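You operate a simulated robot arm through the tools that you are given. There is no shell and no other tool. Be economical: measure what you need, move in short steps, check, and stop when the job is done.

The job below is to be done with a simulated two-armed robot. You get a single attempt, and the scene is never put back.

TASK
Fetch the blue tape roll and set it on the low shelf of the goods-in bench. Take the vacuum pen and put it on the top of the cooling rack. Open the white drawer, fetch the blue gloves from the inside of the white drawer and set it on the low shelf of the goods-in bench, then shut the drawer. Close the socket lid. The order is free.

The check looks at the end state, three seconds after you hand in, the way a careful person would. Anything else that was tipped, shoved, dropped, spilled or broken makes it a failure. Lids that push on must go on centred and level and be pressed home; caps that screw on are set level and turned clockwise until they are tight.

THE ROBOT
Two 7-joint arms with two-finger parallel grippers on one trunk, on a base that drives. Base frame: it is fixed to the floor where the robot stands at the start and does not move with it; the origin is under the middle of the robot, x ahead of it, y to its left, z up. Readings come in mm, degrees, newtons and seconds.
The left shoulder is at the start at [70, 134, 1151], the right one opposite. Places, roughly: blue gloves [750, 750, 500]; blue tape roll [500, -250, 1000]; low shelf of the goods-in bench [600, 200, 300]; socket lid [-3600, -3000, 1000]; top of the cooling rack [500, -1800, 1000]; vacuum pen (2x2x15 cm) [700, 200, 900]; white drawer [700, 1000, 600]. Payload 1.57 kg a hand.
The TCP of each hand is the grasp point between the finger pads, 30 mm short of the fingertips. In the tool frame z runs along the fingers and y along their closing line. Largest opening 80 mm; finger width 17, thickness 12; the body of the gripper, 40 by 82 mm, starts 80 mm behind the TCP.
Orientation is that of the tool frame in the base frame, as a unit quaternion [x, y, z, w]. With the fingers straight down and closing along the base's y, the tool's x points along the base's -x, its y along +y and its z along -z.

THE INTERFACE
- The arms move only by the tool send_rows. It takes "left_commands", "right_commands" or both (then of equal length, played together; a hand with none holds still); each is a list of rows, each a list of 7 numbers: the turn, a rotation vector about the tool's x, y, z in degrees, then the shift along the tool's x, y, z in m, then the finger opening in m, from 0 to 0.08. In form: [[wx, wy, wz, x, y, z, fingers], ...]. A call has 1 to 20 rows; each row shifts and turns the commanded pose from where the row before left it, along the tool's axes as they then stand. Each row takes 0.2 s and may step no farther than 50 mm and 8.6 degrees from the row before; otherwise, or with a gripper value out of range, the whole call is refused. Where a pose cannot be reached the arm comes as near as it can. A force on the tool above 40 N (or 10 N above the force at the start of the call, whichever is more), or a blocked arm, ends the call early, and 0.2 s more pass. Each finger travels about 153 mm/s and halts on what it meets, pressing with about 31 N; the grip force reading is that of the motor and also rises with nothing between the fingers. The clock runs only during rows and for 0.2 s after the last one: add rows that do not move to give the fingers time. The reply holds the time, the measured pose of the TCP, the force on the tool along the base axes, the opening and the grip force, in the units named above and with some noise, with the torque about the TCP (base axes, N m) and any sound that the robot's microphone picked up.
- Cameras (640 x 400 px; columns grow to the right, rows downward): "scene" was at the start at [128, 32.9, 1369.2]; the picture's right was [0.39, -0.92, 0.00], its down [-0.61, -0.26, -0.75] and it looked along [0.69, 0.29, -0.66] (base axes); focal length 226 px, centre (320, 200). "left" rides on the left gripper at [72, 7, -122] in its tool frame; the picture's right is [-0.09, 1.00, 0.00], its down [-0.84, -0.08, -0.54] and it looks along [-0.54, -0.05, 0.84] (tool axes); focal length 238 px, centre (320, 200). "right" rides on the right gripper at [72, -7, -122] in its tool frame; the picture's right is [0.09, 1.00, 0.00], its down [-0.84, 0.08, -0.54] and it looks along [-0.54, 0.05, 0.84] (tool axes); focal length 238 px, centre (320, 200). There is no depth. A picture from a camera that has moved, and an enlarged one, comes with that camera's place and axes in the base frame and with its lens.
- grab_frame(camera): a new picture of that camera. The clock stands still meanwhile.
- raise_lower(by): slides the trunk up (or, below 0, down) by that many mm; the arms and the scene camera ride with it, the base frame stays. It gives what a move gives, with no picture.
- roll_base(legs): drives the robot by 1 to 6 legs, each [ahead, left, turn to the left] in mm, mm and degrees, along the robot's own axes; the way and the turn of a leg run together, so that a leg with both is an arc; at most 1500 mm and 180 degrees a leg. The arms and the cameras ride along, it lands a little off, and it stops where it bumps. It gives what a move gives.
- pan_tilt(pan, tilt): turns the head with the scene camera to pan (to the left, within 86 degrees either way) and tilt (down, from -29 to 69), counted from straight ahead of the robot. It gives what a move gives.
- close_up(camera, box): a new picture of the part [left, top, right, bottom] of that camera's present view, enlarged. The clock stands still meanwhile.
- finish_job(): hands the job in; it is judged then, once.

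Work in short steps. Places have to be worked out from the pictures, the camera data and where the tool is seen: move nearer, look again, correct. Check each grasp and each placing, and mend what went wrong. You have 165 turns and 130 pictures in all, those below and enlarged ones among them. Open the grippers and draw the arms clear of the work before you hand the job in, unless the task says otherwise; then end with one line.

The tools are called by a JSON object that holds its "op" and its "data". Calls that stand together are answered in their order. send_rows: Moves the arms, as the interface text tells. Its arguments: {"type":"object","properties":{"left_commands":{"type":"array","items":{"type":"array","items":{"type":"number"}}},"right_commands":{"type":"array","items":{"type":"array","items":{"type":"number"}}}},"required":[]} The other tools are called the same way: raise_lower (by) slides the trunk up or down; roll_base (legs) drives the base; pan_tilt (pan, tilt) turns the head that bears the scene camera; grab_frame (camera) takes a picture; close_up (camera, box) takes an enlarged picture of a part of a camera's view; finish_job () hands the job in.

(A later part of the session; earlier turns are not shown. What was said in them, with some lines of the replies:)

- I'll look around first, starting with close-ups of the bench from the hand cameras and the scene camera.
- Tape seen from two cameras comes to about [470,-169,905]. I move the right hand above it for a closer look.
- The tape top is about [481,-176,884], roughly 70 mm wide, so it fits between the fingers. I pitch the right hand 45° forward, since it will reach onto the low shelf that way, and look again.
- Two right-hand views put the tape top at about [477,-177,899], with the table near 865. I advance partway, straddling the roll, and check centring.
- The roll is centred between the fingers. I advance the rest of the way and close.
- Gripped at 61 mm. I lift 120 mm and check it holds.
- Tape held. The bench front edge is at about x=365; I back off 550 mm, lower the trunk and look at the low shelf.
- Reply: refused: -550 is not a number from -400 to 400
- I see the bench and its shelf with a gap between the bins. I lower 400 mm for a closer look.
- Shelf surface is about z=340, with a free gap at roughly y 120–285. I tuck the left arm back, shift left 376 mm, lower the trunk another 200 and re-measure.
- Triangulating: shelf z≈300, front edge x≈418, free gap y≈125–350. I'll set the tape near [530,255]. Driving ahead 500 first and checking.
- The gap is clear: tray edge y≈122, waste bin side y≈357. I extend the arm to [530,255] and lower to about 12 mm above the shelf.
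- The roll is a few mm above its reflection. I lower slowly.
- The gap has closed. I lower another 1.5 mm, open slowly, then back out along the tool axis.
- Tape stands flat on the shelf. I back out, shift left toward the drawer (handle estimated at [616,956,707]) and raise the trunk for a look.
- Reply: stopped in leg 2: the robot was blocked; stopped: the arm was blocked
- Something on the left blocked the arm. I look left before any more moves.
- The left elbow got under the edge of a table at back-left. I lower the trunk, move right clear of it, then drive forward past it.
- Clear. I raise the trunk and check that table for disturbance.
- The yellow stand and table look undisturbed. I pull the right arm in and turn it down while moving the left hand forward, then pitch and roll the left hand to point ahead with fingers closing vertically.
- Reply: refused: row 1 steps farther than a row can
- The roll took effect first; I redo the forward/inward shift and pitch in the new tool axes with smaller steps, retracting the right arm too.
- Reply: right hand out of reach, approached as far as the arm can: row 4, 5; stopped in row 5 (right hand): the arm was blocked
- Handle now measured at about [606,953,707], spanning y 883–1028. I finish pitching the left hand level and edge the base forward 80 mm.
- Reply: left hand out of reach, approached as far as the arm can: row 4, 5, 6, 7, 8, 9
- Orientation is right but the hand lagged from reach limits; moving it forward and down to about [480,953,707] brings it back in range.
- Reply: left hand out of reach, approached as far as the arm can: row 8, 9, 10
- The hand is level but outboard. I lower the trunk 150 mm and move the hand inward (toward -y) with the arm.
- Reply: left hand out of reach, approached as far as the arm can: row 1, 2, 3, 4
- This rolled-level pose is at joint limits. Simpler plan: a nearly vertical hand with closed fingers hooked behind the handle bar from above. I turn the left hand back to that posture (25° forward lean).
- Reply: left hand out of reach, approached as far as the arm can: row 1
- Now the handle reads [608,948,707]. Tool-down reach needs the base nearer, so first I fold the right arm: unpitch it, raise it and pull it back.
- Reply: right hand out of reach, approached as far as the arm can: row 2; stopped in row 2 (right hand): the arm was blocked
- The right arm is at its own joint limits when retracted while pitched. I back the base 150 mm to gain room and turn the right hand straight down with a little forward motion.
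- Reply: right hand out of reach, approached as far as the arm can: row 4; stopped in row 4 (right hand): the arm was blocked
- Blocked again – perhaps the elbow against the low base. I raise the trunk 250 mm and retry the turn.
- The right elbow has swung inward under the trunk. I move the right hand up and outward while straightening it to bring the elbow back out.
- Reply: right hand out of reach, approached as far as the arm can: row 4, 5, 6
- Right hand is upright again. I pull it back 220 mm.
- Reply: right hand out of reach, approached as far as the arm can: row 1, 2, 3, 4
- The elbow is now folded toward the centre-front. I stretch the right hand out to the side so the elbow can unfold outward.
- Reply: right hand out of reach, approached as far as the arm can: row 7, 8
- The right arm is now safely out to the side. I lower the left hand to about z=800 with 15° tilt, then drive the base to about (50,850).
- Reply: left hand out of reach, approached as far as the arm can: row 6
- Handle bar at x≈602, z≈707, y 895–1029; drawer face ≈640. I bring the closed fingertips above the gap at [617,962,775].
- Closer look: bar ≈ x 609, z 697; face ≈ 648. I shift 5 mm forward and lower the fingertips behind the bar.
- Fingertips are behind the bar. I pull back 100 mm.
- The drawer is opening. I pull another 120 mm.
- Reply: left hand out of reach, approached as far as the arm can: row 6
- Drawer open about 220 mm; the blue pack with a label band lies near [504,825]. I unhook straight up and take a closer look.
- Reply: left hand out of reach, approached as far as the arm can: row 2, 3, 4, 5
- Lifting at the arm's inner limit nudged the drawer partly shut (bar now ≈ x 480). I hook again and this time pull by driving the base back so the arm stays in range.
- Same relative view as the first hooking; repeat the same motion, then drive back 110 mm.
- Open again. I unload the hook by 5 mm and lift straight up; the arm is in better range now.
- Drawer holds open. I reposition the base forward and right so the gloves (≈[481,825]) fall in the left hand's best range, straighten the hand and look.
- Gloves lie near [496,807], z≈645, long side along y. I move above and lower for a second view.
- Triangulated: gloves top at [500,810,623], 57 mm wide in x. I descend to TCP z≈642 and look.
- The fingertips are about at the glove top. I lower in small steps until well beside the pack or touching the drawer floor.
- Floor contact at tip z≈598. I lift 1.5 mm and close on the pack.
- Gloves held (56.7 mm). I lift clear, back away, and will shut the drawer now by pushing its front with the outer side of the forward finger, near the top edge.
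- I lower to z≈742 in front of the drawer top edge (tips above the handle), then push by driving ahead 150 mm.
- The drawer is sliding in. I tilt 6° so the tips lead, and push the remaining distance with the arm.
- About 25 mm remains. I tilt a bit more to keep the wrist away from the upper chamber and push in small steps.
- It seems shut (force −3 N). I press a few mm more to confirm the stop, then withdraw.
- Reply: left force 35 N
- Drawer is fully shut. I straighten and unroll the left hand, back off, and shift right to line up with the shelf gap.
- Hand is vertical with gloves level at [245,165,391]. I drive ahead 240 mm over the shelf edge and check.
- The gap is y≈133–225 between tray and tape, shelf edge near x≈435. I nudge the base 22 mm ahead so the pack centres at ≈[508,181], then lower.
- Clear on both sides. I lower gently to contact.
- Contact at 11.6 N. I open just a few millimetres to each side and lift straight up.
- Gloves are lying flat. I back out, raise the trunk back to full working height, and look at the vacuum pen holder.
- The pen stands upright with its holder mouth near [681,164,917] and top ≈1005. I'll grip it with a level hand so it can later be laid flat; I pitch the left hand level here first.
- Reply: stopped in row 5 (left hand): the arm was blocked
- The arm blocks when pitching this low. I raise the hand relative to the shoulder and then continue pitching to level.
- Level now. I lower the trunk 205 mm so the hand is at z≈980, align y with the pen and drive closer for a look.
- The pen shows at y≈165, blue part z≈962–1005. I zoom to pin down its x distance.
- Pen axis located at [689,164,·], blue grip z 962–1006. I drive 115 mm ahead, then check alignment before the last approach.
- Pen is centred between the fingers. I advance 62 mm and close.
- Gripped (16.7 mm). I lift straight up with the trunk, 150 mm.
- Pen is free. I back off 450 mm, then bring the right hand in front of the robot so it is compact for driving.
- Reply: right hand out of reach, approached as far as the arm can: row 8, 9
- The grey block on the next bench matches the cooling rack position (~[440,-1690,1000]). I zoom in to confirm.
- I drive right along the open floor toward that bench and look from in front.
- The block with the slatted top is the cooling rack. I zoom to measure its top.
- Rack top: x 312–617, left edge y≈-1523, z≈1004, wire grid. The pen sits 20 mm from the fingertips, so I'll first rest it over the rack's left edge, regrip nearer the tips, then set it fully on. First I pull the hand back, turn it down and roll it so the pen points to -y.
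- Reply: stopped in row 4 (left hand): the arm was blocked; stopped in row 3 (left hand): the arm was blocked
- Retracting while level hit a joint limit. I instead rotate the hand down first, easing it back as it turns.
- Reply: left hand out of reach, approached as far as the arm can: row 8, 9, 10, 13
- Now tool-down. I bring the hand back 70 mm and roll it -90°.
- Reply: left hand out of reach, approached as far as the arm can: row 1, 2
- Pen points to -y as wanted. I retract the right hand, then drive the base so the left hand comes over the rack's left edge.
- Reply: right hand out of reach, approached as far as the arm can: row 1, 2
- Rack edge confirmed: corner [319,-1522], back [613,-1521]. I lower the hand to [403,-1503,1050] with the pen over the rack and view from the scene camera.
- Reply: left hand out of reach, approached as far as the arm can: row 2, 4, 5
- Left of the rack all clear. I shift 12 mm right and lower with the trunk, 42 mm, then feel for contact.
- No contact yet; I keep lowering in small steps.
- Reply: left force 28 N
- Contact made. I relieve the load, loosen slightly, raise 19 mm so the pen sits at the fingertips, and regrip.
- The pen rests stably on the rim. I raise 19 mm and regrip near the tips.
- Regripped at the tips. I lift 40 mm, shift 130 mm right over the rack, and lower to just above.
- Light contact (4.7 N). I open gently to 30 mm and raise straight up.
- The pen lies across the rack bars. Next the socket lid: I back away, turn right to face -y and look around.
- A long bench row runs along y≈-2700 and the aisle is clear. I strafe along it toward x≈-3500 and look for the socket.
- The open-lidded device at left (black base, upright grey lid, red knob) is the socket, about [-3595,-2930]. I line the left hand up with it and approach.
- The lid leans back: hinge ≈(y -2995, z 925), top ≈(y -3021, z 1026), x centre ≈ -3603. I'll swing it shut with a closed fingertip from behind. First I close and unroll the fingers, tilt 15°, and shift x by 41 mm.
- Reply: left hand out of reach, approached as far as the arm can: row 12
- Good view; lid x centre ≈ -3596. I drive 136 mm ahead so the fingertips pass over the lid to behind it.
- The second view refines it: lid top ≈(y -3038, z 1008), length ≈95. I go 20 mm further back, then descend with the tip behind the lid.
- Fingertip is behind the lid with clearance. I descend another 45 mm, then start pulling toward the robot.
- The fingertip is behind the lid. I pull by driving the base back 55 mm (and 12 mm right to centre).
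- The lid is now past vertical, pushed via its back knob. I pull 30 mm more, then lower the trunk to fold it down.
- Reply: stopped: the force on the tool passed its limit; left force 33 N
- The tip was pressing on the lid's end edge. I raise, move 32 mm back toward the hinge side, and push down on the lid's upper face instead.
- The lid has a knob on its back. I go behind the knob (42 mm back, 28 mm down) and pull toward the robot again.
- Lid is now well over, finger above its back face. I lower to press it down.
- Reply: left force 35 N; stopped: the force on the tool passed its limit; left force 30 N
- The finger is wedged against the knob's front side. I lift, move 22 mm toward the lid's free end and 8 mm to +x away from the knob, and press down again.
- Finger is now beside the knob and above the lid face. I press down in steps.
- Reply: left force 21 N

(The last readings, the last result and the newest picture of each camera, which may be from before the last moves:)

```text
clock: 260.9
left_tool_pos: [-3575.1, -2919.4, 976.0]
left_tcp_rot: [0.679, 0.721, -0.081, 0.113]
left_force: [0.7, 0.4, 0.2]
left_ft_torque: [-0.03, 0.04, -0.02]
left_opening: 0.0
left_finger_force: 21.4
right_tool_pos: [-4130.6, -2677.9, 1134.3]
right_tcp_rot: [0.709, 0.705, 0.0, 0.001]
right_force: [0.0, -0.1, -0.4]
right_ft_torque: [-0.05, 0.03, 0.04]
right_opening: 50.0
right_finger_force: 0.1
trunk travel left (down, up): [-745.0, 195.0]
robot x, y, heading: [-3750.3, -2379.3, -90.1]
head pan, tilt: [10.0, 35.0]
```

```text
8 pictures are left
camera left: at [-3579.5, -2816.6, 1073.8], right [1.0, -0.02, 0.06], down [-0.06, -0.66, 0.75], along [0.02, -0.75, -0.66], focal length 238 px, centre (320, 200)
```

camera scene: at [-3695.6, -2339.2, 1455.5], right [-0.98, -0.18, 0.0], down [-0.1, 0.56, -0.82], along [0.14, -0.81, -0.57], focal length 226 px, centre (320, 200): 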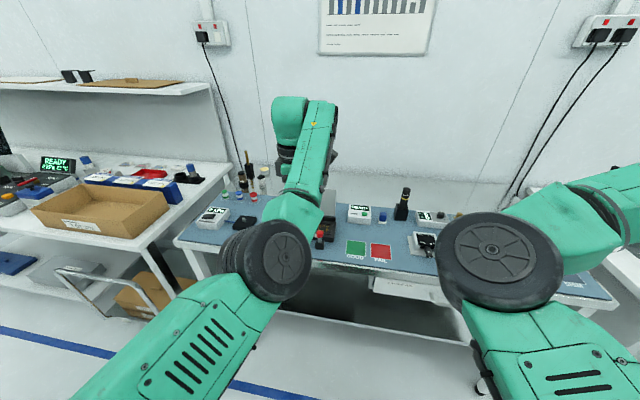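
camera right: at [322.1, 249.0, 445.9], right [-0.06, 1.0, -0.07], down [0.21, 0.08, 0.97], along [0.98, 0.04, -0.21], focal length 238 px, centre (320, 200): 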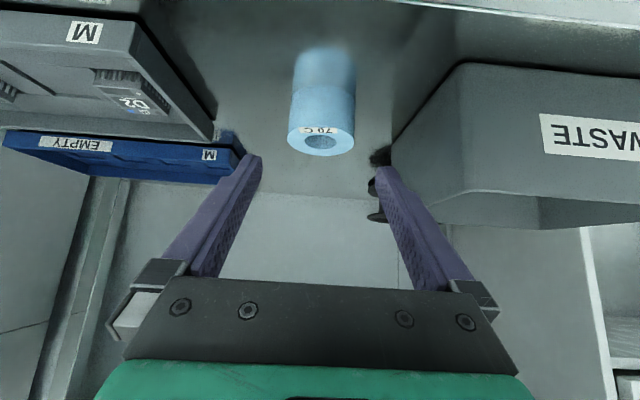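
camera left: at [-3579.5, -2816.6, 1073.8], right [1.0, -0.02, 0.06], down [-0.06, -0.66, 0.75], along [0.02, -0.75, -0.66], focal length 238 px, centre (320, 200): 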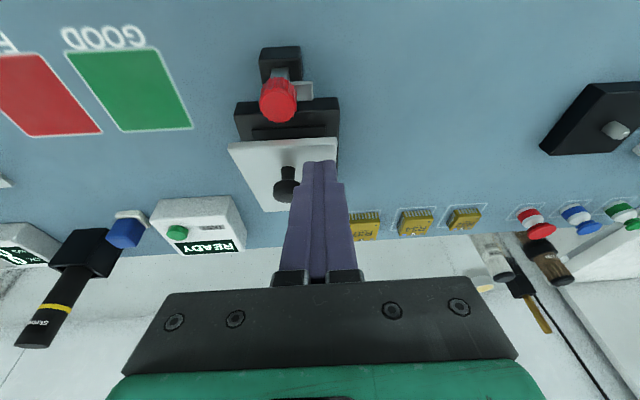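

Lid is nearly flat (~77°). I continue pressing down.

{"op": "raise_lower", "data": {"by": -15}}

{"op": "raise_lower", "data": {"by": -12}}

{"op": "grab_frame", "data": {"camera": "left"}}

```text
clock: 261.5
left_tool_pos: [-3575.7, -2920.4, 959.3]
left_tcp_rot: [0.678, 0.722, -0.08, 0.113]
left_force: [0.5, -0.4, 0.2]
left_ft_torque: [-0.03, 0.03, 0.03]
left_opening: 0.0
left_finger_force: 21.3
right_tool_pos: [-4130.9, -2679.5, 1121.5]
right_tcp_rot: [0.709, 0.706, 0.0, 0.001]
right_force: [-0.9, 0.0, 0.1]
right_ft_torque: [-0.01, -0.01, -0.01]
right_opening: 50.2
right_finger_force: 0.1
trunk travel left (down, up): [-730.0, 210.0]
robot x, y, heading: [-3752.8, -2379.5, -90.2]
head pan, tilt: [10.0, 35.0]
```

```text
clock: 262.1
left_tool_pos: [-3574.3, -2920.3, 947.7]
left_tcp_rot: [0.678, 0.721, -0.081, 0.113]
left_force: [-0.3, -0.6, -0.5]
left_ft_torque: [-0.02, -0.01, 0.03]
left_opening: 0.0
left_finger_force: 21.6
right_tool_pos: [-4130.1, -2679.5, 1107.6]
right_tcp_rot: [0.709, 0.705, 0.0, 0.0]
right_force: [0.1, 0.8, -0.4]
right_ft_torque: [0.02, 0.0, -0.02]
right_opening: 50.0
right_finger_force: 0.0
trunk travel left (down, up): [-718.0, 222.0]
robot x, y, heading: [-3749.0, -2379.0, -90.3]
head pan, tilt: [10.0, 35.0]
```

```text
7 pictures are left
camera left: at [-3579.3, -2817.7, 1046.3], right [1.0, -0.02, 0.06], down [-0.06, -0.66, 0.75], along [0.02, -0.75, -0.66], focal length 238 px, centre (320, 200)
```

left: 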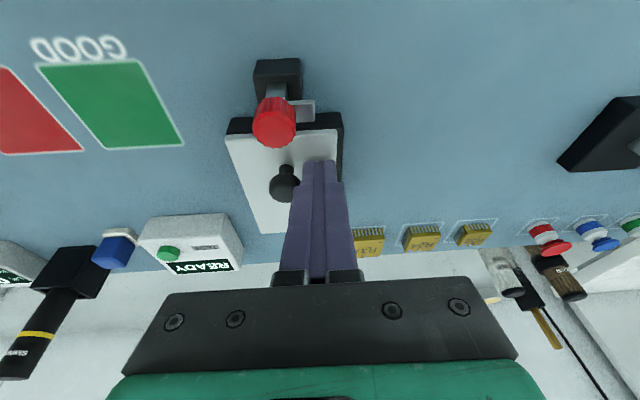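

The lid looks down on the base. I press until firm contact.

{"op": "raise_lower", "data": {"by": -8}}

{"op": "raise_lower", "data": {"by": -6}}

```text
clock: 262.7
left_tool_pos: [-3576.0, -2919.7, 942.8]
left_tcp_rot: [0.678, 0.722, -0.083, 0.116]
left_force: [2.8, -4.4, 18.9]
left_ft_torque: [-0.1, -0.08, -0.01]
left_opening: 0.2
left_finger_force: 21.8
right_tool_pos: [-4131.1, -2677.6, 1100.2]
right_tcp_rot: [0.709, 0.705, 0.0, 0.002]
right_force: [-1.0, -0.1, 0.5]
right_ft_torque: [0.0, 0.04, 0.0]
right_opening: 50.2
right_finger_force: 0.0
trunk travel left (down, up): [-710.0, 230.0]
robot x, y, heading: [-3749.9, -2382.3, -90.4]
head pan, tilt: [10.0, 35.0]
```

```text
clock: 263.1
left_tool_pos: [-3574.9, -2919.5, 943.6]
left_tcp_rot: [0.677, 0.72, -0.087, 0.122]
left_force: [-0.3, 8.5, 15.5]
left_ft_torque: [0.25, 0.01, -0.01]
left_opening: 0.0
left_finger_force: 21.4
right_tool_pos: [-4131.1, -2676.2, 1095.2]
right_tcp_rot: [0.709, 0.705, -0.001, 0.002]
right_force: [1.1, 0.0, -0.1]
right_ft_torque: [0.0, 0.01, 0.0]
right_opening: 49.8
right_finger_force: 0.2
trunk travel left (down, up): [-706.0, 234.0]
robot x, y, heading: [-3749.7, -2376.0, -90.4]
head pan, tilt: [10.0, 35.0]
stopped: the force on the tool passed its limit (the readings are from after the stop); the commanded pose is now the measured one
```

Firm contact: lid is on the base. I lift away and check.

{"op": "raise_lower", "data": {"by": 120}}

{"op": "grab_frame", "data": {"camera": "left"}}

```text
clock: 264.6
left_tool_pos: [-3574.6, -2923.3, 1058.8]
left_tcp_rot: [0.678, 0.72, -0.086, 0.119]
left_force: [0.2, -0.5, -0.3]
left_ft_torque: [0.0, -0.01, 0.0]
left_opening: 0.0
left_finger_force: 21.5
right_tool_pos: [-4130.5, -2680.5, 1215.7]
right_tcp_rot: [0.709, 0.705, 0.001, 0.001]
right_force: [0.0, -0.1, -0.1]
right_ft_torque: [0.0, 0.03, -0.06]
right_opening: 50.3
right_finger_force: 0.1
trunk travel left (down, up): [-826.0, 114.0]
robot x, y, heading: [-3748.5, -2377.2, -90.4]
head pan, tilt: [10.0, 35.0]
```

```text
6 pictures are left
camera left: at [-3579.2, -2819.0, 1156.6], right [1.0, -0.02, 0.07], down [-0.06, -0.65, 0.76], along [0.03, -0.76, -0.65], focal length 238 px, centre (320, 200)
```

left: 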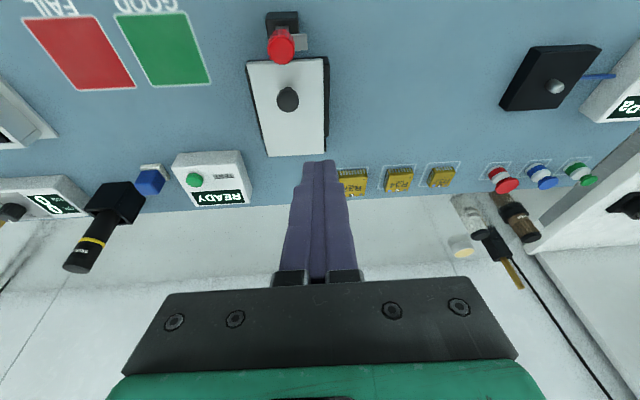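

The lid stays shut over the base. I zoom in to check it is level, then open the gripper and draw back.

{"op": "close_up", "data": {"camera": "left", "box": [220, 0, 360, 170]}}

{"op": "roll_base", "data": {"legs": [[-450, 0, 0]]}}

{"op": "send_rows", "data": {"left_commands": [[0, 0, 0, 0, 0, -0.01, 0.04], [0, 0, 0, 0, 0, 0, 0.08], [0, 0, 0, 0, 0, 0, 0.08]], "right_commands": [[0, 0, 0, 0, 0, 0, 0.07], [0, 0, 0, 0, 0, 0, 0.08], [0, 0, 0, 0, 0, 0, 0.08]]}}

{"op": "pan_tilt", "data": {"pan": 20, "tilt": 32}}

{"op": "grab_frame", "data": {"camera": "scene"}}

```text
2.35 times, centred on (290, 85) of left
camera zoom: at [-3579.2, -2819.0, 1156.6], right [1.0, -0.02, 0.07], down [-0.06, -0.65, 0.76], along [0.03, -0.76, -0.65], focal length 561 px, centre (391, 471)
```

zoom: 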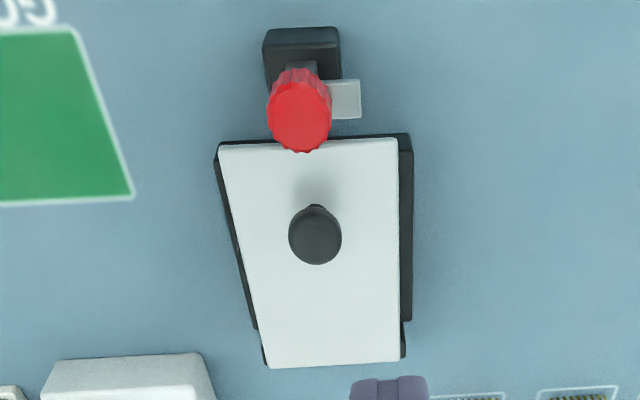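

```text
clock: 267.4
left_tool_pos: [-3572.3, -2455.7, 1059.5]
left_tcp_rot: [0.677, 0.722, -0.085, 0.118]
left_force: [-0.1, -0.4, 0.0]
left_ft_torque: [0.0, -0.03, -0.02]
left_opening: 0.1
left_finger_force: 21.3
right_tool_pos: [-4126.9, -2215.0, 1213.8]
right_tcp_rot: [0.708, 0.706, 0.0, 0.0]
right_force: [0.9, -0.4, 0.4]
right_ft_torque: [0.01, -0.01, -0.02]
right_opening: 50.0
right_finger_force: 0.0
trunk travel left (down, up): [-826.0, 114.0]
robot x, y, heading: [-3746.0, -1909.3, -90.1]
head pan, tilt: [10.0, 35.0]
```

```text
clock: 268.2
left_tool_pos: [-3572.7, -2452.6, 1070.4]
left_tcp_rot: [0.677, 0.721, -0.085, 0.119]
left_force: [0.8, 0.7, -0.4]
left_ft_torque: [-0.01, 0.0, 0.03]
left_opening: 79.8
left_finger_force: 0.1
right_tool_pos: [-4128.0, -2213.4, 1214.8]
right_tcp_rot: [0.708, 0.706, 0.0, 0.0]
right_force: [-1.0, -0.4, 0.5]
right_ft_torque: [0.04, -0.01, -0.03]
right_opening: 80.0
right_finger_force: 0.0
trunk travel left (down, up): [-826.0, 114.0]
robot x, y, heading: [-3750.9, -1909.7, -90.1]
head pan, tilt: [10.0, 35.0]
```

```text
clock: 269.0
left_tool_pos: [-3573.3, -2453.4, 1069.7]
left_tcp_rot: [0.677, 0.721, -0.085, 0.119]
left_force: [-0.7, -0.2, 0.2]
left_ft_torque: [-0.02, 0.0, -0.01]
left_opening: 79.9
left_finger_force: 0.1
right_tool_pos: [-4128.4, -2214.2, 1214.2]
right_tcp_rot: [0.707, 0.707, 0.0, 0.0]
right_force: [-0.3, 0.0, -0.1]
right_ft_torque: [0.05, 0.02, 0.02]
right_opening: 80.1
right_finger_force: 0.0
trunk travel left (down, up): [-826.0, 114.0]
robot x, y, heading: [-3748.5, -1912.0, -90.3]
head pan, tilt: [20.0, 32.0]
```

```text
4 pictures are left
camera scene: at [-3717.6, -2046.0, 1484.2], right [-0.94, -0.34, 0.0], down [-0.18, 0.5, -0.85], along [0.29, -0.8, -0.53], focal length 226 px, centre (320, 200)
```

scene: 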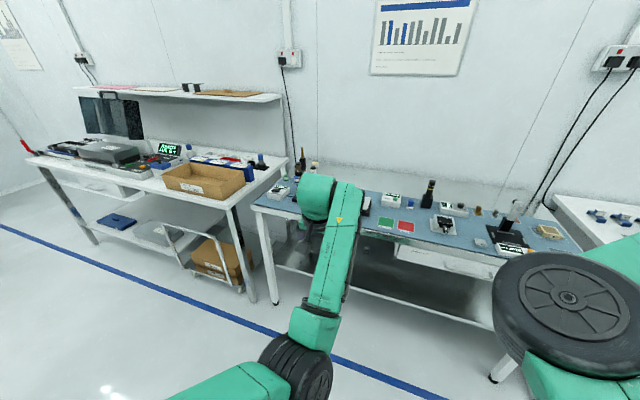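

The lid lies flush on the socket, the tape roll, gloves and pen are placed, and the drawer is shut. The grippers are open and the arms clear, so I hand in.

{"op": "finish_job", "data": {}}

```text
The job is handed in.
```

I finished all four parts and handed the job in; the check's verdict isn't shown here. The tape roll and gloves are on the low shelf, the vacuum pen lies on the cooling rack, the drawer is shut and the socket lid is closed. On the way, the left elbow bumped a table at the back left; I looked and saw nothing moved.
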